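You operate a simulated robot arm through the tools that you are given. There is no shell and no other tool.

Carry out the task below with a simulated robot arm. There is one attempt and no reset: what you move stays moved.

JOB
Set the chain slack on the red stay into the green.
Fine: loosen the red axle nut a quarter turn, turn the tug dial, tighten the nut, then push the red crank a sixth of a turn clockwise.

It is judged by the outcome, as a careful person would: the job done as asked, and still so three seconds after it is handed in. It fails if anything else is knocked over, pushed out of place, dropped, spilled or broken.

ROBOT AND FRAMES
A 6-joint arm with a two-finger parallel gripper, fixed in place. Base frame: the origin is on the floor under the middle of its stand, x ahead of it, y to its left, z up. Readings come in mm, rad, newtons and seconds.
With the tool pointing down near the work surface it reaches from about 300 to 660 mm from the base axis. Its first joint turns from -2.007 to 2.007 rad. Payload 3.43 kg.
The tool frame sits at the grasp point between the pads (the TCP): z along the fingers, y along the line on which they close. The tips reach 34 mm beyond it. Largest opening 128 mm; finger width 24, thickness 12; the body of the gripper, 48 by 130 mm, starts 96 mm behind the TCP.
Orientation is told as [roll, pitch, yaw] about the base's x, y, z axes, in that order, counted from this pose: with the fingers straight down and closing along the base's y, the tool's x points along the base's -x, its y along +y and its z along -z.

CONTROLS
- The arm moves only by the tool jog_arm. Its argument "motion" is a list of rows, each an object of numbers (a shift or turn left out is 0, a gripper value left out holds the last): "x", "y", "z": the shift along the base's x, y, z in mm; "ax", "ay", "az": the turn, a rotation vector about the base's x, y, z in rad. In form: [{"x": .., "y": .., "z": .., "ax": .., "ay": .., "az": ..}, ...]. A call has 1 to 20 rows; each row is the pose to reach, as a shift and turn from the pose commanded when the call began. "claw" is the closure in counts, from 0 (fully open) to 255 (shut), set as the call begins (left out, the last holds). Rows are played at 5 a second. More than 50 mm and 0.15 rad between two rows, or a gripper value outside its range, and nothing of the call is played. A pose out of reach is approached as far as the arm can. The call stops where the force on the tool passes 40 N (or 10 N more than at its start, if that is more) or the arm is blocked; 0.2 s more then pass. Each finger travels about 153 mm/s and halts on what it meets, pressing with about 40 N; the grip force reading is that of the motor and also rises with nothing between the fingers. The clock runs only during rows and for 0.2 s after the last one: add rows that repeat a pose to give the fingers time. The reply holds the time, the measured pose of the TCP, the force on the tool along the base axes, the opening and the grip force, in the units named above and with some noise, with the torque about the TCP (base axes, N m) and any sound that the robot's microphone picked up.
- Cameras (640 x 400 px; columns grow to the right, rows downward): "scene" is fixed at [229.8, -657.7, 1538.6]; the picture's right is [0.73, -0.69, 0.00], its down [-0.37, -0.39, -0.84] and it looks along [0.58, 0.61, -0.54] (base axes); focal length 274 px, centre (320, 200). "wrist" rides on the gripper at [76, -11, -160] in the tool frame; the picture's right is [0.15, 0.99, 0.00], its down [-0.88, 0.13, -0.46] and it looks along [-0.45, 0.07, 0.89] (tool axes); focal length 234 px, centre (320, 200). There is no depth. A picture from a camera that has moved, and an enlarged one, comes with that camera's place and axes in the base frame and with its lens. The place of the scene camera against the robot may be out by one fixed shift of up to 18 mm in any direction.
- grab_frame(camera): a new picture of that camera. The clock stands still meanwhile.
- lift_body(by): slides the trunk up (or, below 0, down) by that many mm; the arm rides with it, the base frame stays. It gives what a move gives, with no picture.
- close_up(camera, box): a new picture of the part [left, top, right, bottom] of that camera's present view, enlarged. The clock stands still meanwhile.
- close_job(): hands the job in; it is judged then, once.

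Places have to be worked out from the pictures, the camera data and where the tool is seen. Open the gripper and draw the arm clear of the work before you hand the job in, unless the task says otherwise.

The tools are called as a command line: name --argument value ..., lists and objects as JSON in quotes. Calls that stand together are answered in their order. jog_arm: Moves the arm, as the interface text tells. Its arguments: {"type":"object","properties":{"motion":{"type":"array"},"claw":{"type":"number"}},"required":["motion"]} The other tools are called the same way: lift_body (by) moves the trunk up or down; grab_frame (camera) takes a picture; close_up (camera, box) takes an enlarged picture of a part of a camera's view; close_job () hands the job in.

At the start:

```text
time: 0.0
tcp_pos: [413.2, -124.5, 1325.2]
orientation: [-0.001, 0.0, 0.001]
force: [-0.4, -0.5, 0.2]
ft_torque: [0.01, -0.01, -0.04]
opening: 127.9
grip_force: 0.1
trunk travel left (down, up): [-925.0, 65.0]
```

scene: 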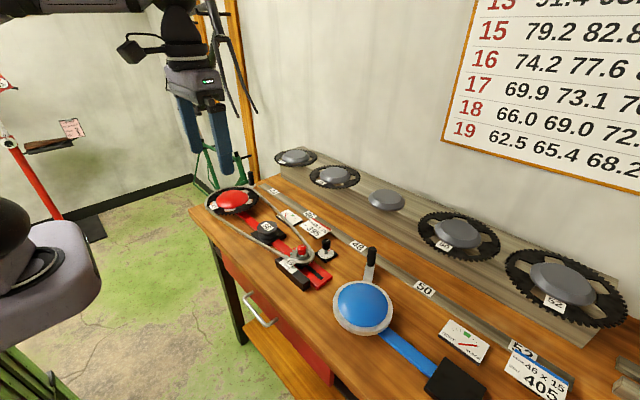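
wrist: 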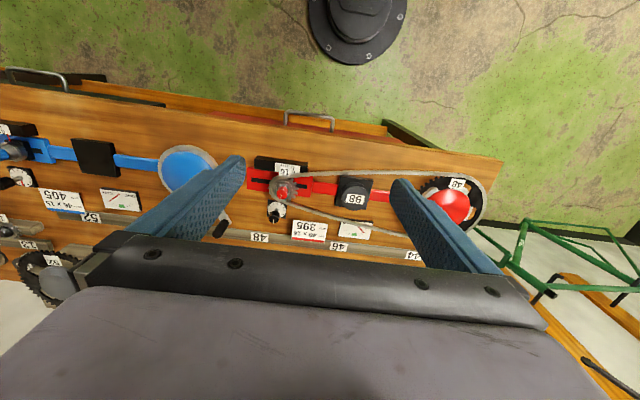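

I start by looking closely at the red stay area with both cameras to make out the axle nut, tug dial, slack gauge and crank.

close_up --camera "scene" --box '[190, 170, 350, 300]'

close_up --camera "wrist" --box '[230, 140, 510, 260]'

close_up --camera "scene" --box '[320, 240, 640, 400]'

```text
3.08 times, centred on (270, 235) of scene
camera zoom: at [229.8, -657.7, 1538.6], right [0.73, -0.69, 0.0], down [-0.37, -0.39, -0.84], along [0.58, 0.61, -0.54], focal length 844 px, centre (474, 92)
```

zoom: 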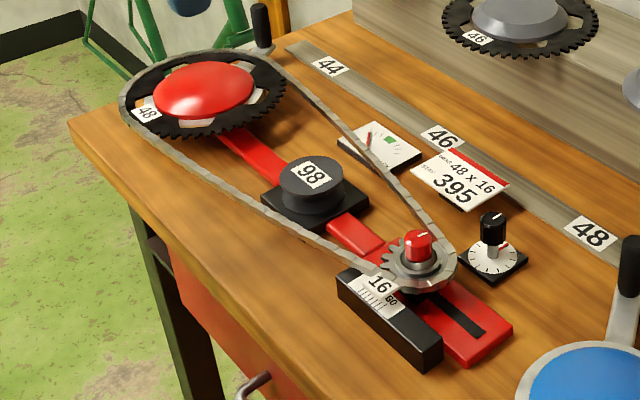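

```text
2.29 times, centred on (370, 200) of wrist
camera zoom: at [336.6, -134.7, 1484.8], right [-0.15, 0.99, 0.0], down [0.88, 0.13, 0.46], along [0.45, 0.07, -0.89], focal length 535 px, centre (206, 200)
```

zoom: 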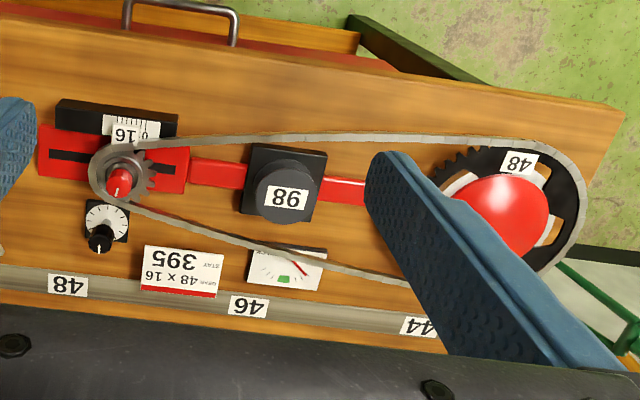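

```text
2.00 times, centred on (480, 320) of scene
camera zoom: at [229.8, -657.7, 1538.6], right [0.73, -0.69, 0.0], down [-0.37, -0.39, -0.84], along [0.58, 0.61, -0.54], focal length 548 px, centre (0, -40)
```

zoom: 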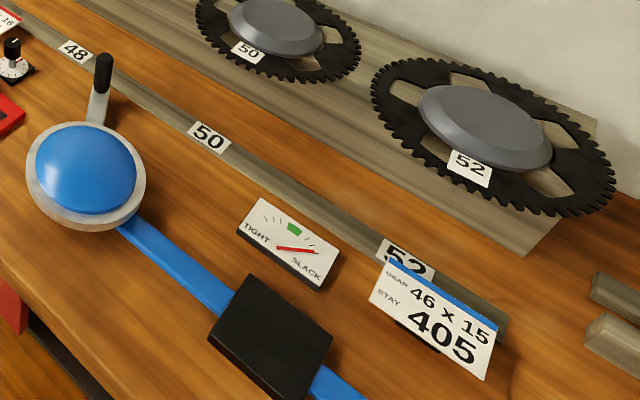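

The bench top appears to be about z≈905–925, with the red axle nut near (597,-192) and the red crank cap near (585,240). I lower the trunk part way to get closer views.

lift_body --by -150

```text
time: 1.8
tcp_pos: [412.8, -124.5, 1175.1]
orientation: [0.0, 0.0, 0.0]
force: [0.0, 0.4, -0.7]
ft_torque: [-0.02, -0.01, 0.02]
opening: 128.1
grip_force: 0.1
trunk travel left (down, up): [-775.0, 215.0]
```

Next I take wrist and scene pictures from the lower position.

grab_frame --camera "wrist"

grab_frame --camera "scene"

```text
taken
camera wrist: at [336.5, -134.7, 1334.8], right [-0.15, 0.99, 0.0], down [0.88, 0.13, 0.46], along [0.45, 0.07, -0.89], focal length 234 px, centre (320, 200)
```

wrist: 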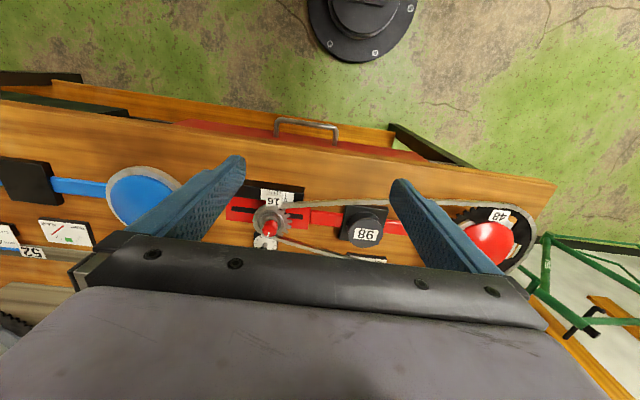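

```text
taken
```

scene: 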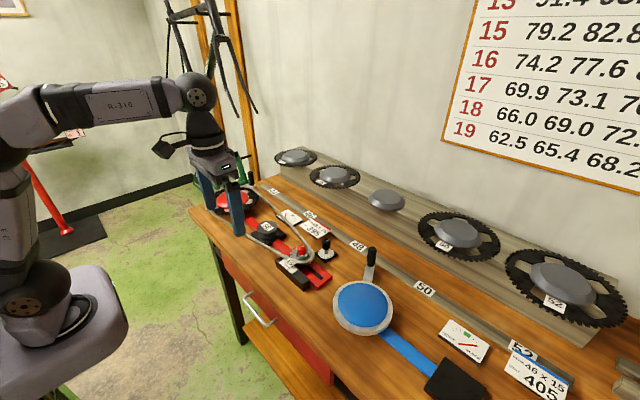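

The bench is seen but the gripper hides the far side. I move ahead about 130 mm at this height so the dial and gauge fall in the upper half of the wrist view.

jog_arm --motion '[{"x": 40}, {"x": 80, "y": -10}, {"x": 120, "y": -20}, {"x": 140, "y": -30}, {"x": 140, "y": -30}]'

grab_frame --camera "wrist"

```text
time: 3.0
tcp_pos: [544.5, -149.4, 1174.7]
orientation: [-0.001, 0.003, -0.001]
force: [0.3, 0.3, -0.4]
ft_torque: [0.03, 0.08, 0.0]
opening: 128.2
grip_force: 0.2
out of reach, approached as far as the arm can: row 4, 5
trunk travel left (down, up): [-775.0, 215.0]
```

```text
taken
camera wrist: at [467.8, -160.4, 1334.0], right [-0.15, 0.99, 0.0], down [0.88, 0.13, 0.45], along [0.45, 0.07, -0.89], focal length 234 px, centre (320, 200)
```

wrist: 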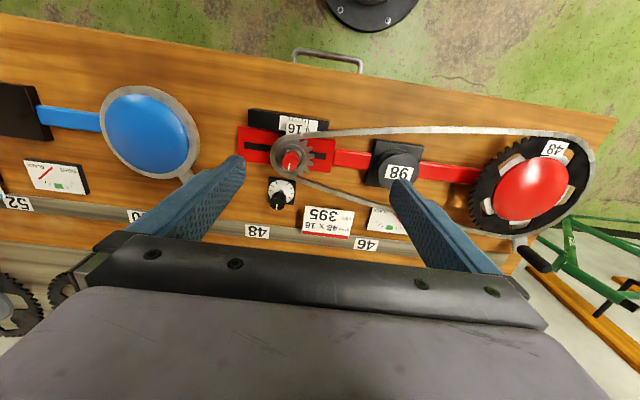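

The view now shows dial, nut, gauge and crank. I enlarge the relevant parts.

close_up --camera "wrist" --box '[230, 90, 450, 250]'

close_up --camera "wrist" --box '[420, 110, 620, 280]'

close_up --camera "wrist" --box '[260, 130, 330, 215]'

close_up --camera "wrist" --box '[10, 140, 110, 220]'

```text
2.50 times, centred on (340, 170) of wrist
camera zoom: at [467.8, -160.4, 1334.0], right [-0.15, 0.99, 0.0], down [0.88, 0.13, 0.45], along [0.45, 0.07, -0.89], focal length 585 px, centre (270, 275)
```

zoom: 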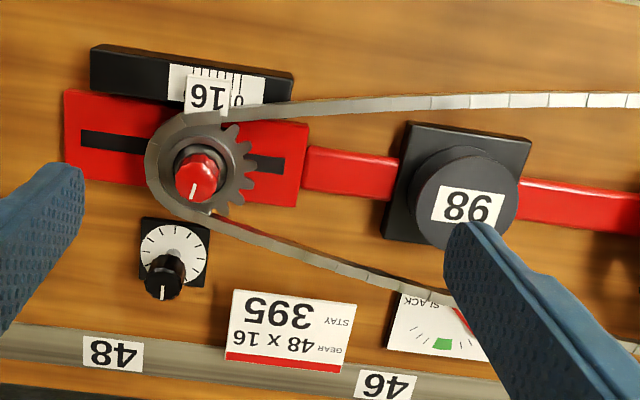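

```text
2.35 times, centred on (520, 195) of wrist
camera zoom: at [467.8, -160.4, 1334.0], right [-0.15, 0.99, 0.0], down [0.88, 0.13, 0.45], along [0.45, 0.07, -0.89], focal length 551 px, centre (-151, 212)
```

zoom: 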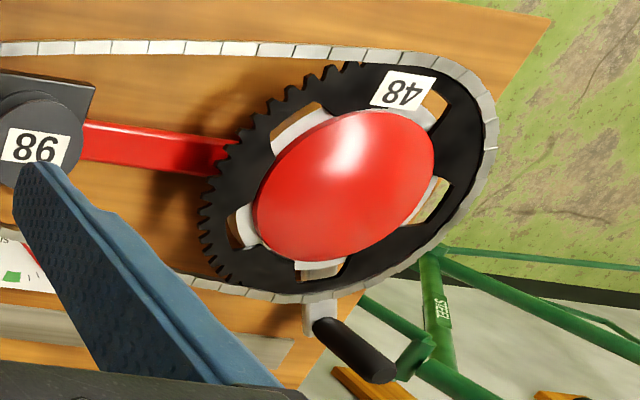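

```text
4.71 times, centred on (295, 172) of wrist
camera zoom: at [467.8, -160.4, 1334.0], right [-0.15, 0.99, 0.0], down [0.88, 0.13, 0.45], along [0.45, 0.07, -0.89], focal length 1102 px, centre (438, 329)
```

zoom: 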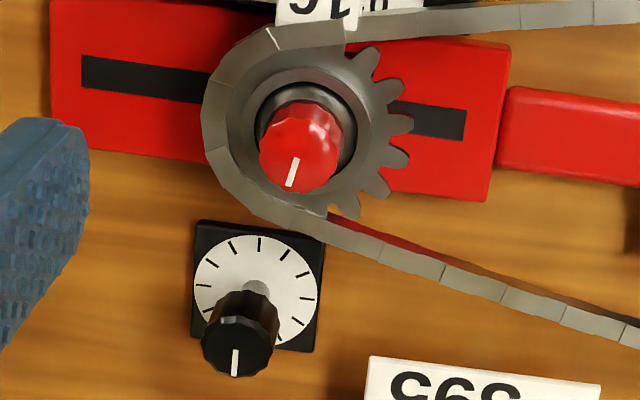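

```text
5.00 times, centred on (60, 180) of wrist
camera zoom: at [467.8, -160.4, 1334.0], right [-0.15, 0.99, 0.0], down [0.88, 0.13, 0.45], along [0.45, 0.07, -0.89], focal length 1171 px, centre (1620, 300)
```

zoom: 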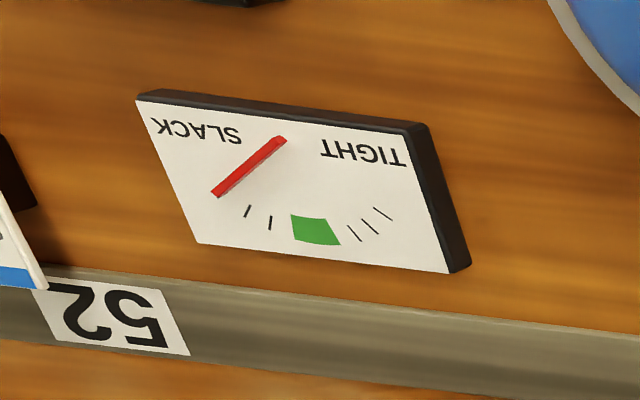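

Scene geometry estimate: nut top about (611,-194,≈940), dial knob about (687,-209), crank cap about (583,235) with handle near (713,300). I zoom the scene camera on the nut/dial, the gauge and the crank handle.

close_up --camera "scene" --box '[270, 230, 345, 295]'

close_up --camera "scene" --box '[270, 190, 340, 240]'

close_up --camera "scene" --box '[200, 165, 290, 230]'

close_up --camera "scene" --box '[430, 300, 500, 370]'

```text
6.15 times, centred on (308, 262) of scene
camera zoom: at [229.8, -657.7, 1538.6], right [0.73, -0.69, 0.0], down [-0.37, -0.39, -0.84], along [0.58, 0.61, -0.54], focal length 1688 px, centre (397, -185)
```

zoom: 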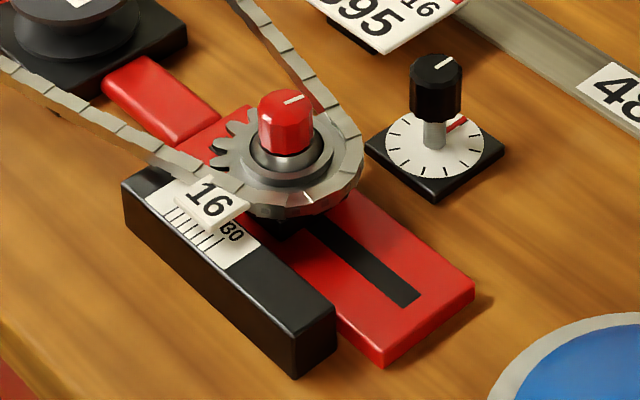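

```text
8.00 times, centred on (305, 215) of scene
camera zoom: at [229.8, -657.7, 1538.6], right [0.73, -0.69, 0.0], down [-0.37, -0.39, -0.84], along [0.58, 0.61, -0.54], focal length 2194 px, centre (440, 80)
```

zoom: 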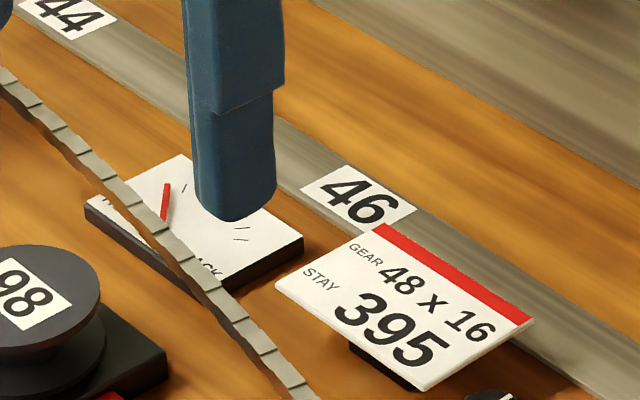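

```text
6.15 times, centred on (245, 198) of scene
camera zoom: at [229.8, -657.7, 1538.6], right [0.73, -0.69, 0.0], down [-0.37, -0.39, -0.84], along [0.58, 0.61, -0.54], focal length 1688 px, centre (782, 215)
```

zoom: 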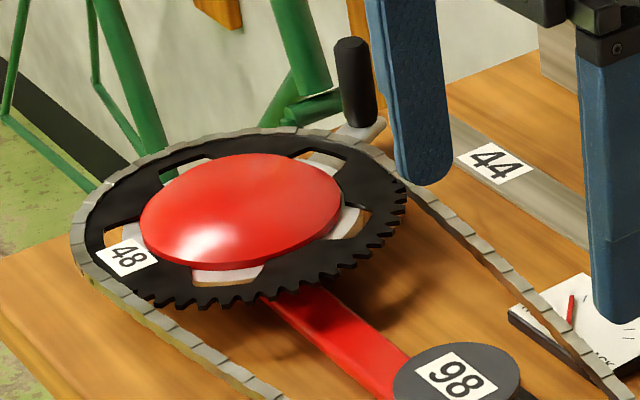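

```text
5.71 times, centred on (465, 335) of scene
camera zoom: at [229.8, -657.7, 1538.6], right [0.73, -0.69, 0.0], down [-0.37, -0.39, -0.84], along [0.58, 0.61, -0.54], focal length 1567 px, centre (-509, -571)
```

zoom: 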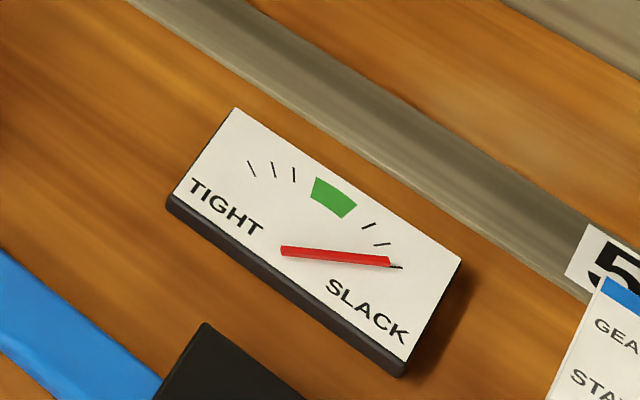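

The nut is a ~26 mm knob on a sprocket, and the dial knob is ~26 mm on a shaft. The red needle sits on the TIGHT side. I raise the trunk to gain horizontal reach for a low tool.

lift_body --by 130

jog_arm --motion '[{"z": -40}, {"z": -80, "x": 10, "y": -10}, {"z": -120, "x": 25, "y": -20}, {"z": -160, "x": 45, "y": -30}, {"z": -200, "x": 60, "y": -40}, {"z": -230, "x": 66, "y": -44}, {"z": -230, "x": 66, "y": -44}]'

grab_frame --camera "wrist"

grab_frame --camera "scene"

```text
time: 4.5
tcp_pos: [542.7, -150.0, 1305.1]
orientation: [0.0, 0.002, -0.002]
force: [-0.6, -1.0, 0.3]
ft_torque: [0.01, 0.01, -0.01]
opening: 128.0
grip_force: 0.1
trunk travel left (down, up): [-905.0, 85.0]
```

```text
time: 6.1
tcp_pos: [607.4, -194.0, 1076.0]
orientation: [-0.001, -0.002, -0.002]
force: [-0.4, 0.6, 0.5]
ft_torque: [0.02, 0.01, -0.01]
opening: 128.0
grip_force: 0.0
trunk travel left (down, up): [-905.0, 85.0]
```

```text
taken
camera wrist: at [531.3, -203.8, 1234.8], right [-0.15, 0.99, 0.0], down [0.88, 0.13, 0.46], along [0.45, 0.07, -0.89], focal length 234 px, centre (320, 200)
```

wrist: 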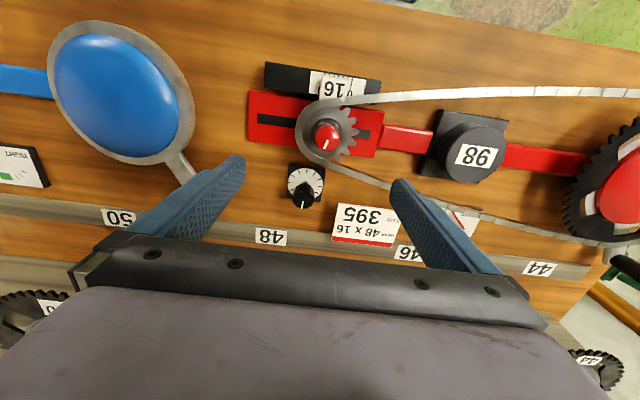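

```text
taken
```

scene: 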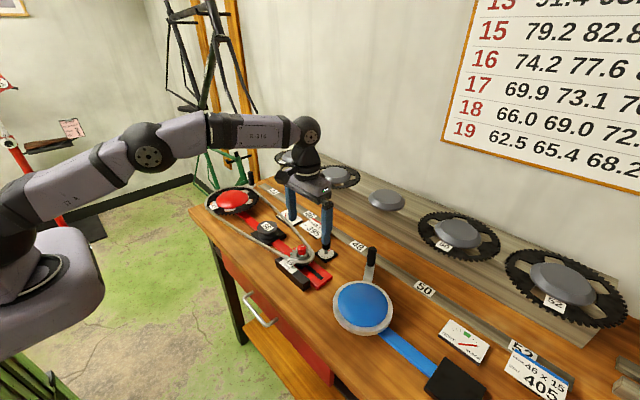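

Reach works here. I enlarge the nut/dial and the red gauge in the wrist view.

close_up --camera "wrist" --box '[270, 90, 370, 220]'

close_up --camera "wrist" --box '[430, 190, 490, 250]'

close_up --camera "scene" --box '[260, 200, 345, 295]'

```text
3.08 times, centred on (320, 155) of wrist
camera zoom: at [531.3, -203.8, 1234.8], right [-0.15, 0.99, 0.0], down [0.88, 0.13, 0.46], along [0.45, 0.07, -0.89], focal length 720 px, centre (320, 338)
```

zoom: 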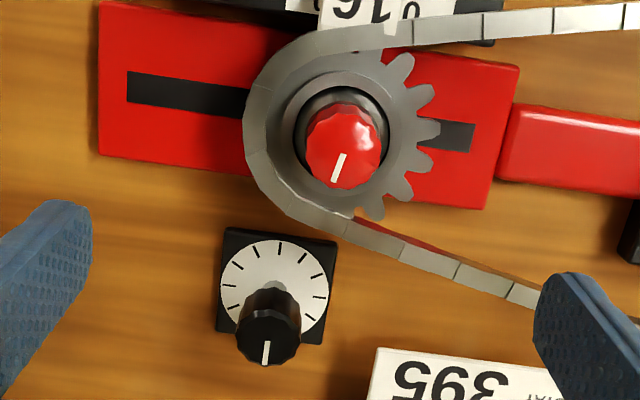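

```text
6.67 times, centred on (460, 220) of wrist
camera zoom: at [531.3, -203.8, 1234.8], right [-0.15, 0.99, 0.0], down [0.88, 0.13, 0.46], along [0.45, 0.07, -0.89], focal length 1561 px, centre (-613, 67)
```

zoom: 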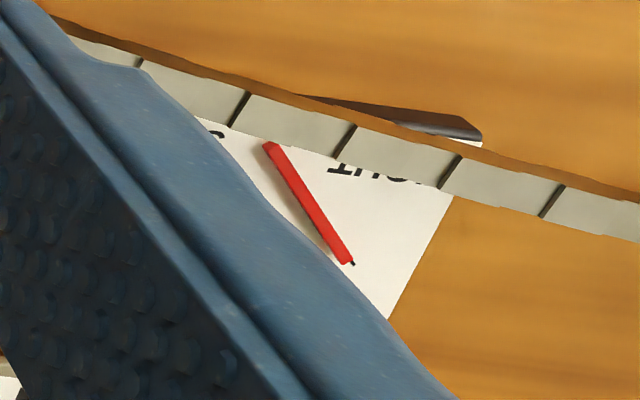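

```text
4.21 times, centred on (302, 248) of scene
camera zoom: at [229.8, -657.7, 1538.6], right [0.73, -0.69, 0.0], down [-0.37, -0.39, -0.84], along [0.58, 0.61, -0.54], focal length 1155 px, centre (394, 0)
```

zoom: 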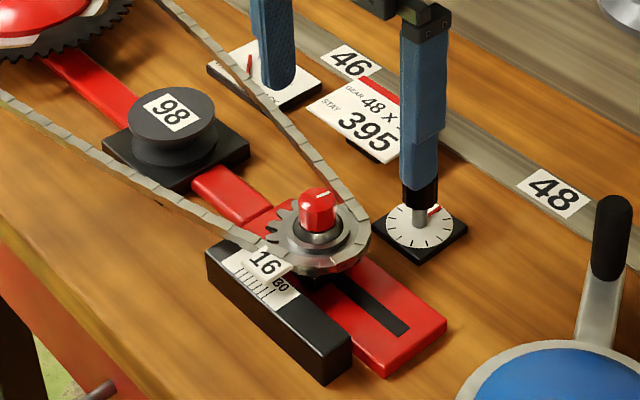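

Triangulation gives the nut top near (583,-188,998) and the dial disc near (664,-205,935). I centre the tool over the nut to verify it.

jog_arm --motion '[{"x": -24, "y": 6}, {"x": -24, "y": 6}]'

close_up --camera "wrist" --box '[240, 110, 400, 210]'

close_up --camera "scene" --box '[260, 200, 345, 295]'

```text
time: 6.7
tcp_pos: [585.2, -188.6, 1075.3]
orientation: [0.0, 0.001, -0.002]
force: [1.1, -0.2, 0.0]
ft_torque: [0.03, 0.06, 0.0]
opening: 128.0
grip_force: 0.0
trunk travel left (down, up): [-905.0, 85.0]
```

```text
4.00 times, centred on (320, 160) of wrist
camera zoom: at [508.7, -198.3, 1234.2], right [-0.15, 0.99, 0.0], down [0.88, 0.13, 0.46], along [0.45, 0.07, -0.89], focal length 937 px, centre (320, 360)
```

zoom: 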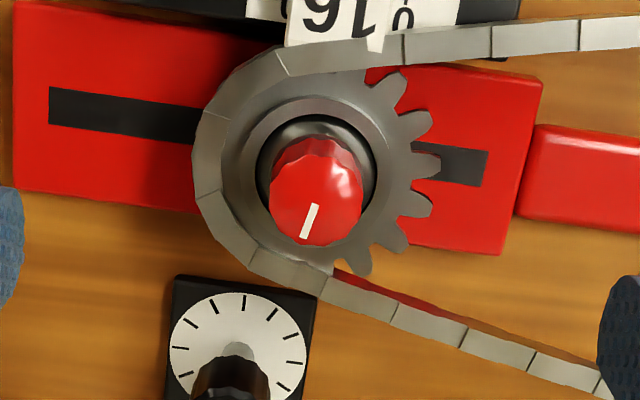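

```text
4.21 times, centred on (302, 248) of scene
camera zoom: at [229.8, -657.7, 1538.6], right [0.73, -0.69, 0.0], down [-0.37, -0.39, -0.84], along [0.58, 0.61, -0.54], focal length 1155 px, centre (394, 0)
```

zoom: 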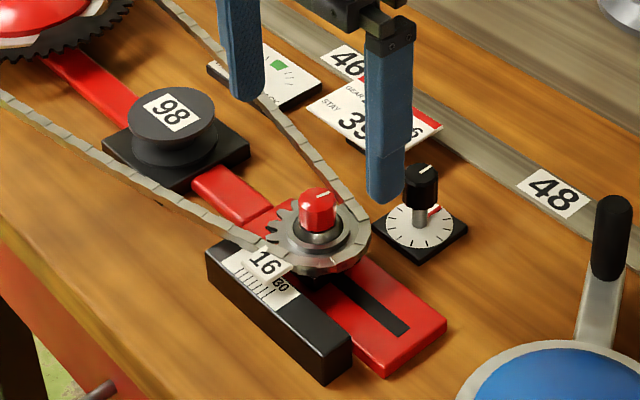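

The nut sits right under the tool: top centre (583.5,-188,997), confirmed by both cameras. I set the fingers to about 48 mm and yaw −45° so there is room for a quarter turn counter‑clockwise.

jog_arm --motion '[{"x": -1, "az": -0.13}, {"x": -1, "az": -0.26}, {"x": -1, "az": -0.39}, {"x": -1, "az": -0.52}, {"x": -1, "az": -0.65}, {"x": -1, "az": -0.785}, {"x": -1, "az": -0.785}]' --claw 160

grab_frame --camera "wrist"

```text
time: 8.3
tcp_pos: [581.4, -187.4, 1076.6]
orientation: [0.0, -0.001, -0.786]
force: [-0.9, -0.6, 0.4]
ft_torque: [0.01, -0.03, -0.01]
opening: 47.8
grip_force: 0.0
trunk travel left (down, up): [-905.0, 85.0]
```

```text
taken
camera wrist: at [521.0, -140.7, 1235.0], right [0.6, 0.8, 0.0], down [0.71, -0.53, 0.46], along [0.37, -0.27, -0.89], focal length 234 px, centre (320, 200)
```

wrist: 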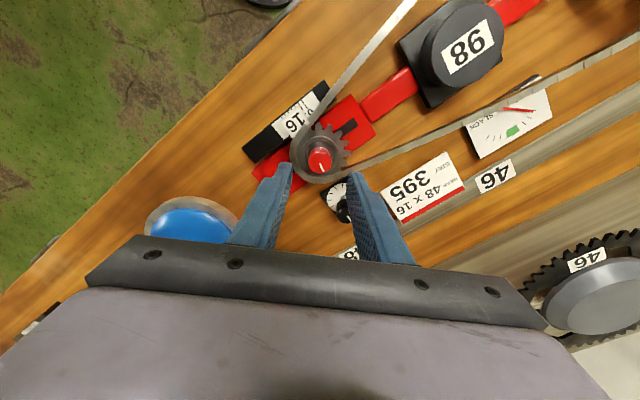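

The gauge is clearly visible now. I enlarge the gauge and the nut between the fingers to refine alignment before descending.

close_up --camera "wrist" --box '[460, 80, 560, 165]'

close_up --camera "wrist" --box '[270, 120, 380, 230]'

```text
4.71 times, centred on (510, 122) of wrist
camera zoom: at [521.0, -140.7, 1235.0], right [0.6, 0.8, 0.0], down [0.71, -0.53, 0.46], along [0.37, -0.27, -0.89], focal length 1102 px, centre (-574, 565)
```

zoom: 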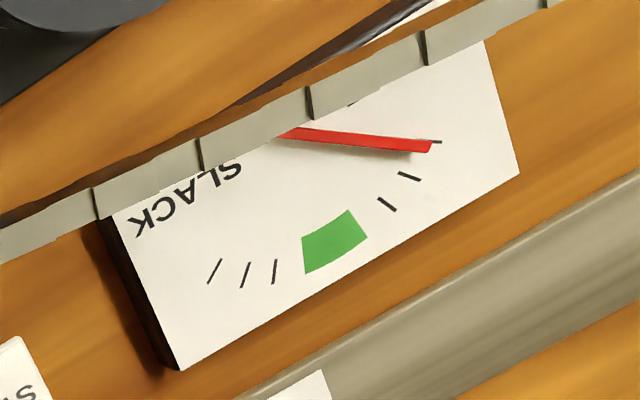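

```text
3.64 times, centred on (325, 175) of wrist
camera zoom: at [521.0, -140.7, 1235.0], right [0.6, 0.8, 0.0], down [0.71, -0.53, 0.46], along [0.37, -0.27, -0.89], focal length 852 px, centre (302, 291)
```

zoom: 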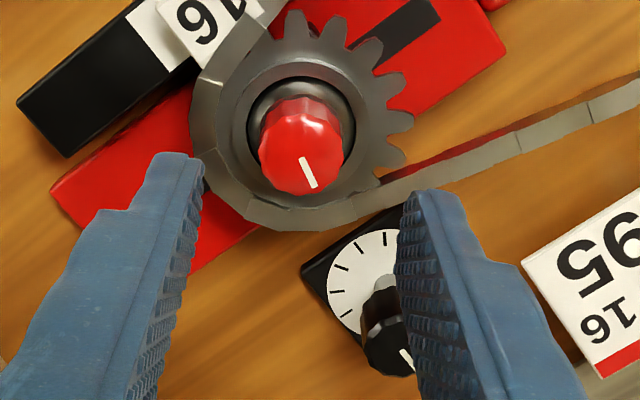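

Nut centre lines up within ~1.5 mm of the tool axis; gauge needle sits on the outermost TIGHT tick. I descend to straddle the nut (TCP z≈1011, tips ≈977).

jog_arm --motion '[{"x": 1, "z": -25}, {"x": 1, "z": -45}, {"x": 1, "z": -58}, {"x": 1, "z": -65}, {"x": 1, "z": -65}]'

close_up --camera "scene" --box '[260, 210, 345, 295]'

close_up --camera "wrist" --box '[250, 120, 390, 240]'

```text
time: 9.5
tcp_pos: [585.3, -187.8, 1009.3]
orientation: [0.0, -0.003, -0.784]
force: [-1.0, 0.0, -0.2]
ft_torque: [-0.01, -0.01, 0.01]
opening: 47.5
grip_force: 0.1
trunk travel left (down, up): [-905.0, 85.0]
```

```text
4.71 times, centred on (302, 252) of scene
camera zoom: at [229.8, -657.7, 1538.6], right [0.73, -0.69, 0.0], down [-0.37, -0.39, -0.84], along [0.58, 0.61, -0.54], focal length 1290 px, centre (402, -47)
```

zoom: 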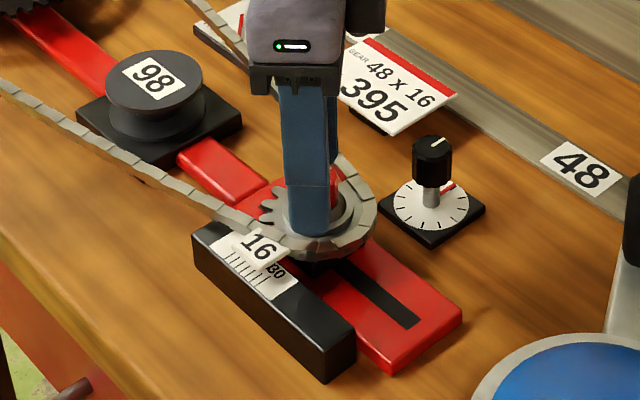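

```text
3.33 times, centred on (320, 180) of wrist
camera zoom: at [522.1, -140.9, 1170.0], right [0.6, 0.8, 0.0], down [0.71, -0.53, 0.46], along [0.37, -0.27, -0.89], focal length 781 px, centre (320, 267)
```

zoom: 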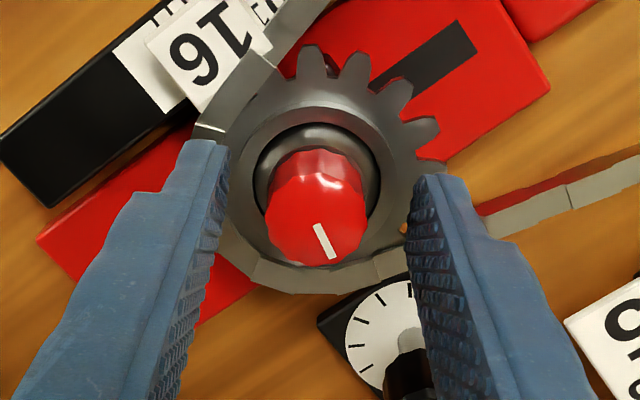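

The nut sits centred between the fingers with tips above the sprocket. I close on it.

jog_arm --motion '[{"z": 0}, {"z": 0}, {"z": 0}]' --claw 255

close_up --camera "wrist" --box '[250, 120, 390, 240]'

```text
time: 10.3
tcp_pos: [583.5, -188.7, 1011.0]
orientation: [-0.001, 0.0, -0.784]
force: [-2.3, -2.0, -2.7]
ft_torque: [0.08, -0.27, 0.06]
opening: 24.3
grip_force: 45.5
trunk travel left (down, up): [-905.0, 85.0]
```

```text
3.33 times, centred on (320, 180) of wrist
camera zoom: at [521.7, -141.5, 1170.0], right [0.6, 0.8, 0.0], down [0.71, -0.53, 0.46], along [0.37, -0.27, -0.89], focal length 781 px, centre (320, 267)
```

zoom: 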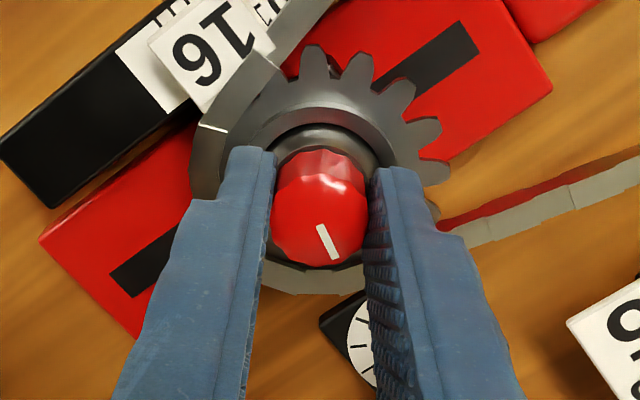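

Gripped at 24.3 mm with little side force. I turn the nut counter‑clockwise a quarter turn (+π/2 about z).

jog_arm --motion '[{"az": 0.098}, {"az": 0.196}, {"az": 0.295}, {"az": 0.393}, {"az": 0.491}, {"az": 0.589}, {"az": 0.687}, {"az": 0.785}, {"az": 0.884}, {"az": 0.982}, {"az": 1.08}, {"az": 1.178}, {"az": 1.276}, {"az": 1.374}, {"az": 1.473}, {"az": 1.571}, {"az": 1.571}]'

grab_frame --camera "wrist"

close_up --camera "scene" --box '[260, 190, 345, 295]'

```text
time: 13.9
tcp_pos: [583.5, -189.7, 1011.0]
orientation: [0.0, -0.001, 0.788]
force: [-4.4, -12.0, -1.4]
ft_torque: [-0.16, 0.41, -0.02]
opening: 24.2
grip_force: 44.8
trunk travel left (down, up): [-905.0, 85.0]
```

```text
taken
camera wrist: at [537.5, -250.7, 1170.0], right [-0.8, 0.59, 0.0], down [0.53, 0.72, 0.46], along [0.27, 0.37, -0.89], focal length 234 px, centre (320, 200)
```

wrist: 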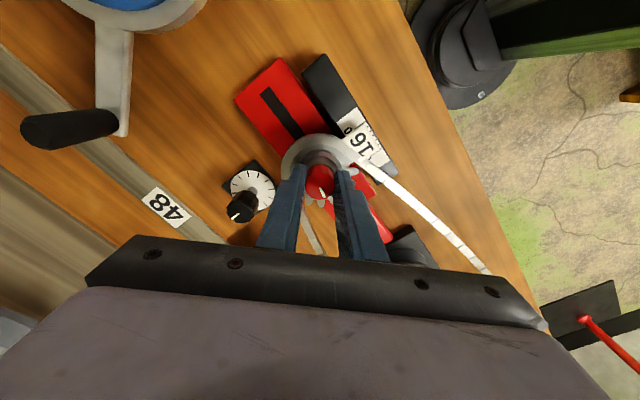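

```text
3.81 times, centred on (302, 242) of scene
camera zoom: at [229.8, -657.7, 1538.6], right [0.73, -0.69, 0.0], down [-0.37, -0.39, -0.84], along [0.58, 0.61, -0.54], focal length 1045 px, centre (387, 38)
```

zoom: 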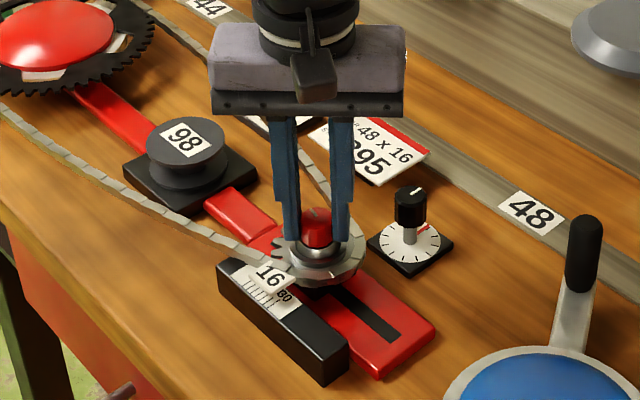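

The tool turned 90°. I check the nut's tick to see whether it followed.

close_up --camera "wrist" --box '[250, 120, 390, 240]'

close_up --camera "scene" --box '[280, 235, 320, 275]'

```text
3.33 times, centred on (320, 180) of wrist
camera zoom: at [537.5, -250.7, 1170.0], right [-0.8, 0.59, 0.0], down [0.53, 0.72, 0.46], along [0.27, 0.37, -0.89], focal length 781 px, centre (320, 267)
```

zoom: 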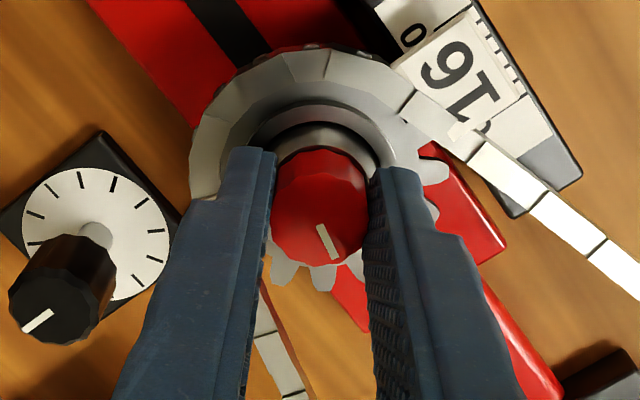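

```text
10.00 times, centred on (300, 255) of scene
camera zoom: at [229.8, -657.7, 1538.6], right [0.73, -0.69, 0.0], down [-0.37, -0.39, -0.84], along [0.58, 0.61, -0.54], focal length 2742 px, centre (520, -350)
```

zoom: 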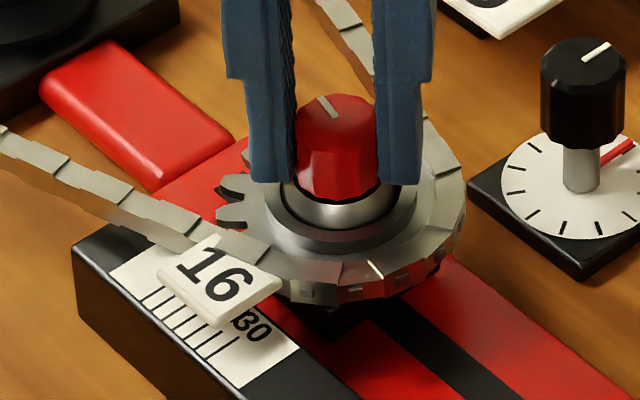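

The nut followed exactly (tick now points to +y). I release and rise straight up, then look at the gauge.

jog_arm --motion '[{"z": 0}, {"z": 0}, {"z": 20}, {"z": 50}, {"z": 80}, {"z": 80}]' --claw 160

grab_frame --camera "wrist"

close_up --camera "scene" --box '[260, 190, 345, 295]'

```text
time: 15.3
tcp_pos: [583.9, -187.1, 1090.1]
orientation: [0.0, 0.0, 0.786]
force: [0.4, 0.0, -0.3]
ft_torque: [-0.02, 0.02, -0.02]
opening: 47.7
grip_force: 0.1
trunk travel left (down, up): [-905.0, 85.0]
```

```text
taken
camera wrist: at [538.1, -247.6, 1249.8], right [-0.8, 0.6, 0.0], down [0.53, 0.71, 0.46], along [0.27, 0.37, -0.89], focal length 234 px, centre (320, 200)
```

wrist: 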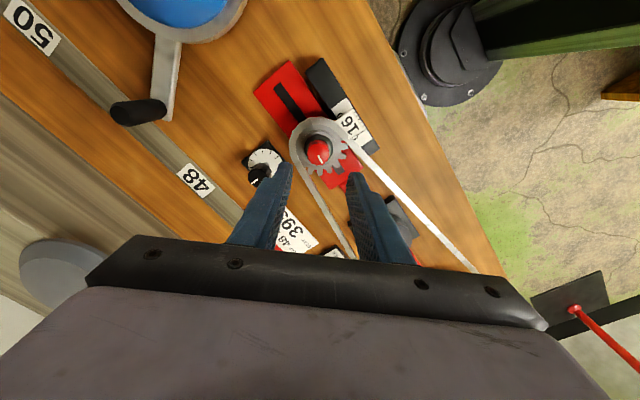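

```text
3.81 times, centred on (302, 242) of scene
camera zoom: at [229.8, -657.7, 1538.6], right [0.73, -0.69, 0.0], down [-0.37, -0.39, -0.84], along [0.58, 0.61, -0.54], focal length 1045 px, centre (387, 38)
```

zoom: 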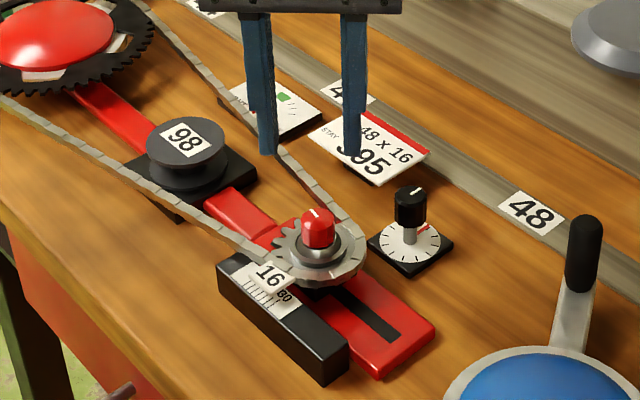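

The nut is loosened by a quarter turn. Next is the dial: knob about (665.5,-205.3), top ≈979, beyond straight-down reach, so I'll use a 25° outward tilt; first I yaw the tool to −35°.

jog_arm --motion '[{"az": -0.14}, {"az": -0.28}, {"az": -0.42}, {"az": -0.56}, {"az": -0.7}, {"az": -0.84}, {"az": -0.98}, {"az": -1.12}, {"az": -1.26}, {"az": -1.397}, {"az": -1.397}]'

grab_frame --camera "wrist"

```text
time: 17.7
tcp_pos: [583.5, -188.4, 1090.1]
orientation: [-0.001, 0.001, -0.615]
force: [0.0, 0.3, -0.4]
ft_torque: [-0.02, -0.02, 0.03]
opening: 47.6
grip_force: 0.1
trunk travel left (down, up): [-905.0, 85.0]
```

```text
taken
camera wrist: at [515.2, -152.1, 1250.0], right [0.45, 0.89, 0.0], down [0.79, -0.4, 0.46], along [0.41, -0.21, -0.89], focal length 234 px, centre (320, 200)
```

wrist: 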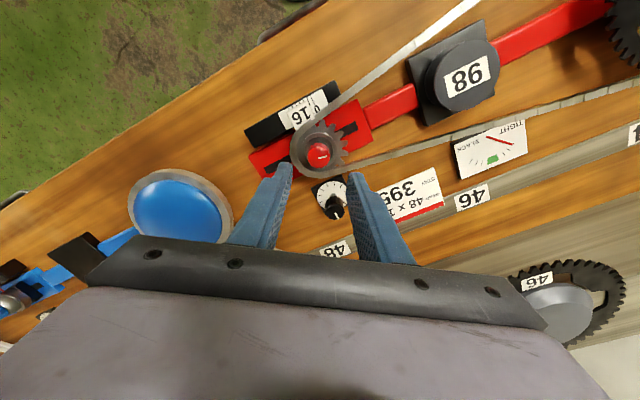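

I check the gauge once more, then tilt and move over the dial.

close_up --camera "wrist" --box '[440, 110, 540, 190]'

jog_arm --motion '[{"x": 20, "y": -3, "z": 0, "ax": -0.0626, "ay": -0.0893}, {"x": 38, "y": -6, "z": -5, "ax": -0.1251, "ay": -0.1787}, {"x": 56, "y": -9, "z": -10, "ax": -0.1876, "ay": -0.268}, {"x": 75, "y": -13, "z": -20, "ax": -0.2502, "ay": -0.3573}, {"x": 75, "y": -13, "z": -45, "ax": -0.2502, "ay": -0.3573}, {"x": 75, "y": -13, "z": -45, "ax": -0.2502, "ay": -0.3573}]'

grab_frame --camera "wrist"

close_up --camera "scene" --box '[260, 180, 370, 280]'

```text
5.00 times, centred on (490, 150) of wrist
camera zoom: at [515.2, -152.1, 1250.0], right [0.45, 0.89, 0.0], down [0.79, -0.4, 0.46], along [0.41, -0.21, -0.89], focal length 1171 px, centre (-530, 450)
```

zoom: 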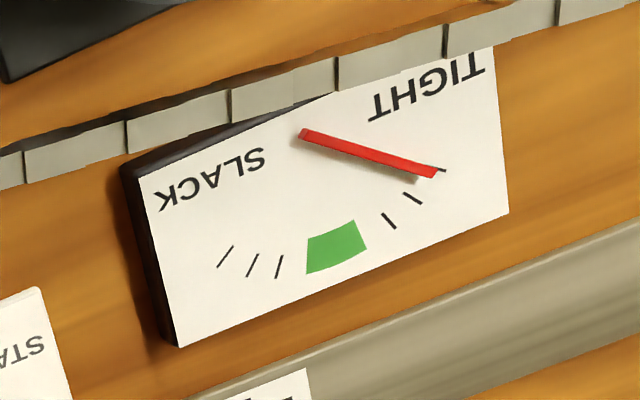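

```text
time: 19.1
tcp_pos: [659.1, -200.9, 1045.7]
orientation: [-0.001, -0.437, -0.611]
force: [0.2, 0.5, 0.1]
ft_torque: [-0.05, -0.02, -0.02]
opening: 47.8
grip_force: 0.0
trunk travel left (down, up): [-905.0, 85.0]
```

```text
taken
camera wrist: at [540.8, -130.2, 1157.2], right [0.46, 0.89, -0.06], down [0.57, -0.24, 0.79], along [0.68, -0.4, -0.61], focal length 234 px, centre (320, 200)
```

wrist: 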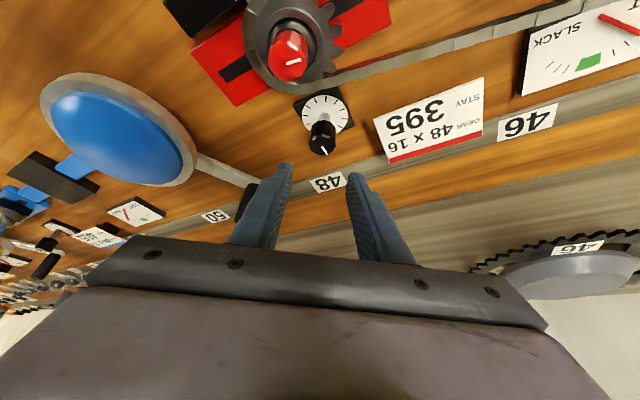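

```text
4.00 times, centred on (315, 230) of scene
camera zoom: at [229.8, -657.7, 1538.6], right [0.73, -0.69, 0.0], down [-0.37, -0.39, -0.84], along [0.58, 0.61, -0.54], focal length 1097 px, centre (340, 80)
```

zoom: 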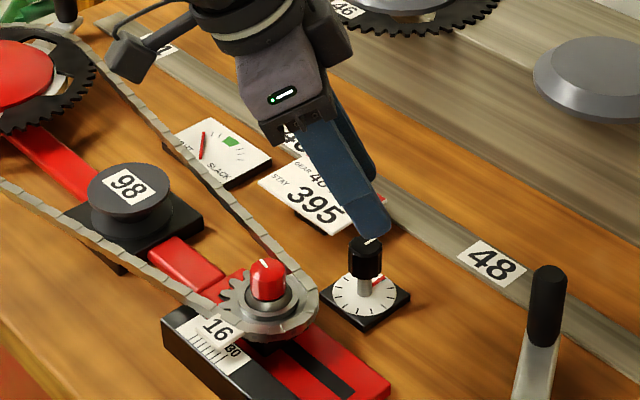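

Gauge unchanged (as expected, dial not turned). I zoom on the knob between the fingers to refine its position.

close_up --camera "wrist" --box '[250, 70, 390, 210]'

close_up --camera "scene" --box '[315, 225, 370, 270]'

```text
2.86 times, centred on (320, 140) of wrist
camera zoom: at [540.8, -130.2, 1157.2], right [0.46, 0.89, -0.06], down [0.57, -0.24, 0.79], along [0.68, -0.4, -0.61], focal length 669 px, centre (320, 371)
```

zoom: 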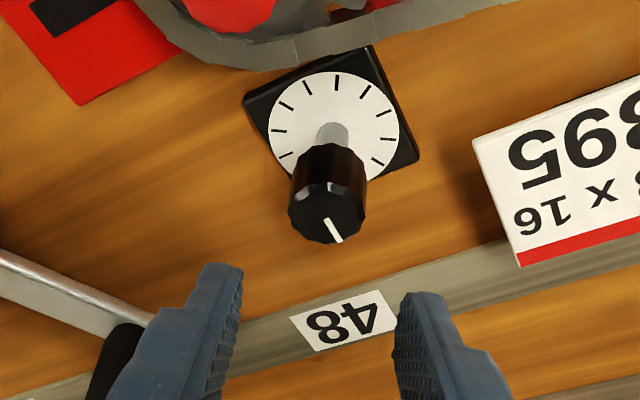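

```text
8.89 times, centred on (342, 248) of scene
camera zoom: at [229.8, -657.7, 1538.6], right [0.73, -0.69, 0.0], down [-0.37, -0.39, -0.84], along [0.58, 0.61, -0.54], focal length 2438 px, centre (120, -222)
```

zoom: 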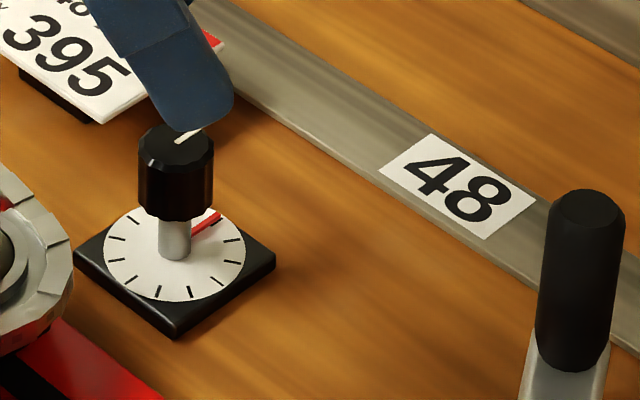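

Knob refined to about (665,-204.5), top ≈976. I descend straight down with the tilted open fingers to straddle it.

jog_arm --motion '[{"x": -1, "y": -0.8, "z": -20}, {"x": -1, "y": -0.8, "z": -38}, {"x": -1, "y": -0.8, "z": -53}, {"x": -1, "y": -0.8, "z": -63}, {"x": -1, "y": -0.8, "z": -63}]'

close_up --camera "wrist" --box '[250, 110, 390, 250]'

close_up --camera "scene" --box '[305, 215, 370, 270]'

```text
time: 20.3
tcp_pos: [658.7, -201.1, 981.9]
orientation: [-0.001, -0.437, -0.612]
force: [0.1, -0.1, 0.8]
ft_torque: [0.01, -0.02, -0.02]
opening: 47.7
grip_force: 0.1
trunk travel left (down, up): [-905.0, 85.0]
```

```text
2.86 times, centred on (320, 180) of wrist
camera zoom: at [539.6, -131.8, 1094.7], right [0.46, 0.89, -0.06], down [0.57, -0.24, 0.79], along [0.68, -0.4, -0.62], focal length 669 px, centre (320, 257)
```

zoom: 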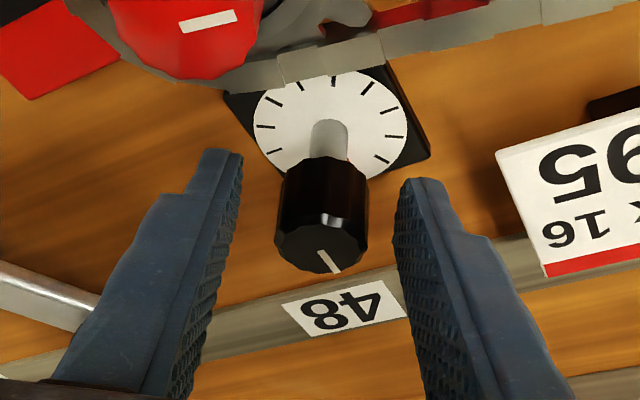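

```text
7.27 times, centred on (338, 242) of scene
camera zoom: at [229.8, -657.7, 1538.6], right [0.73, -0.69, 0.0], down [-0.37, -0.39, -0.84], along [0.58, 0.61, -0.54], focal length 1994 px, centre (193, -109)
```

zoom: 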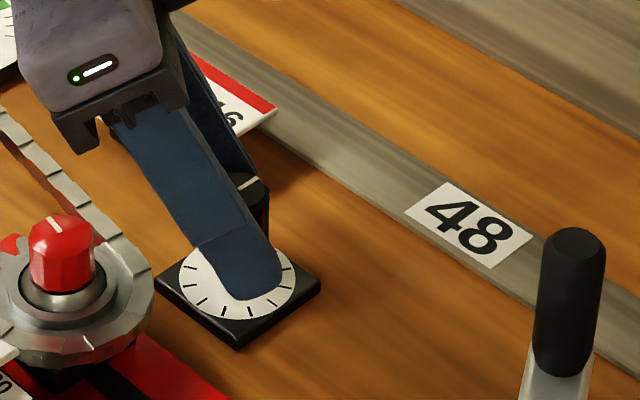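

The knob is centred between the pads. I close on it.

jog_arm --motion '[{"z": 0}, {"z": 0}, {"z": 0}]' --claw 255

close_up --camera "wrist" --box '[250, 110, 390, 250]'

grab_frame --camera "wrist"

```text
time: 21.1
tcp_pos: [658.7, -199.8, 981.8]
orientation: [0.001, -0.438, -0.612]
force: [2.4, 2.9, -2.1]
ft_torque: [-0.04, -0.55, 0.05]
opening: 25.6
grip_force: 44.8
trunk travel left (down, up): [-905.0, 85.0]
```

```text
2.86 times, centred on (320, 180) of wrist
camera zoom: at [540.3, -130.9, 1094.6], right [0.46, 0.89, -0.06], down [0.57, -0.24, 0.79], along [0.68, -0.4, -0.62], focal length 669 px, centre (320, 257)
```

zoom: 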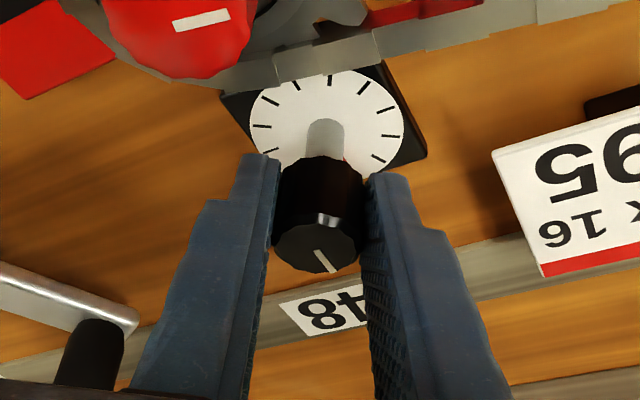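

```text
taken
camera wrist: at [540.3, -130.9, 1094.6], right [0.46, 0.89, -0.06], down [0.57, -0.24, 0.79], along [0.68, -0.4, -0.62], focal length 234 px, centre (320, 200)
```

wrist: 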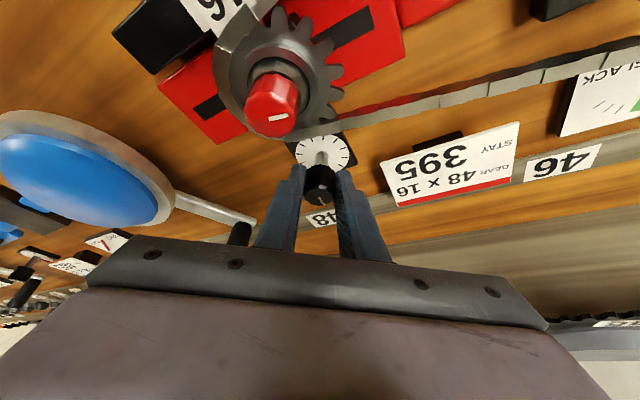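

Gripped at 25.6 mm with low side loads. I turn the dial counter‑clockwise 30° about its own axis as a first trial and watch the gauge.

jog_arm --motion '[{"x": -0.4, "y": -0.62, "az": 0.0873}, {"x": -0.74, "y": -1.28, "az": 0.1745}, {"x": -1.02, "y": -1.96, "az": 0.2618}, {"x": -1.24, "y": -2.66, "az": 0.3491}, {"x": -1.4, "y": -3.38, "az": 0.4363}, {"x": -1.5, "y": -4.11, "az": 0.5236}, {"x": -1.5, "y": -4.11, "az": 0.5236}]'

grab_frame --camera "wrist"

close_up --camera "scene" --box '[260, 190, 370, 290]'

```text
time: 22.7
tcp_pos: [657.4, -204.9, 983.0]
orientation: [0.0, -0.437, -0.087]
force: [0.8, 1.3, -1.2]
ft_torque: [0.16, -0.03, -0.62]
opening: 25.6
grip_force: 44.7
trunk travel left (down, up): [-905.0, 85.0]
```

```text
taken
camera wrist: at [519.4, -203.9, 1094.8], right [-0.04, 1.0, -0.06], down [0.61, 0.08, 0.79], along [0.79, 0.0, -0.62], focal length 234 px, centre (320, 200)
```

wrist: 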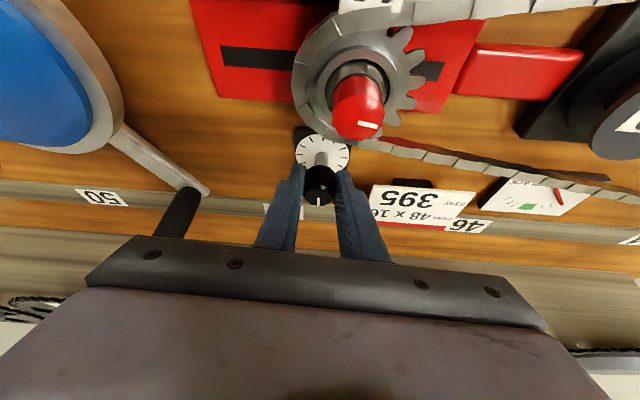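

```text
4.00 times, centred on (315, 240) of scene
camera zoom: at [229.8, -657.7, 1538.6], right [0.73, -0.69, 0.0], down [-0.37, -0.39, -0.84], along [0.58, 0.61, -0.54], focal length 1097 px, centre (340, 40)
```

zoom: 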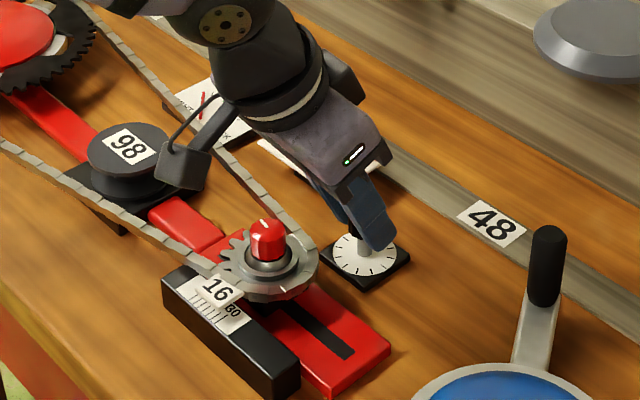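

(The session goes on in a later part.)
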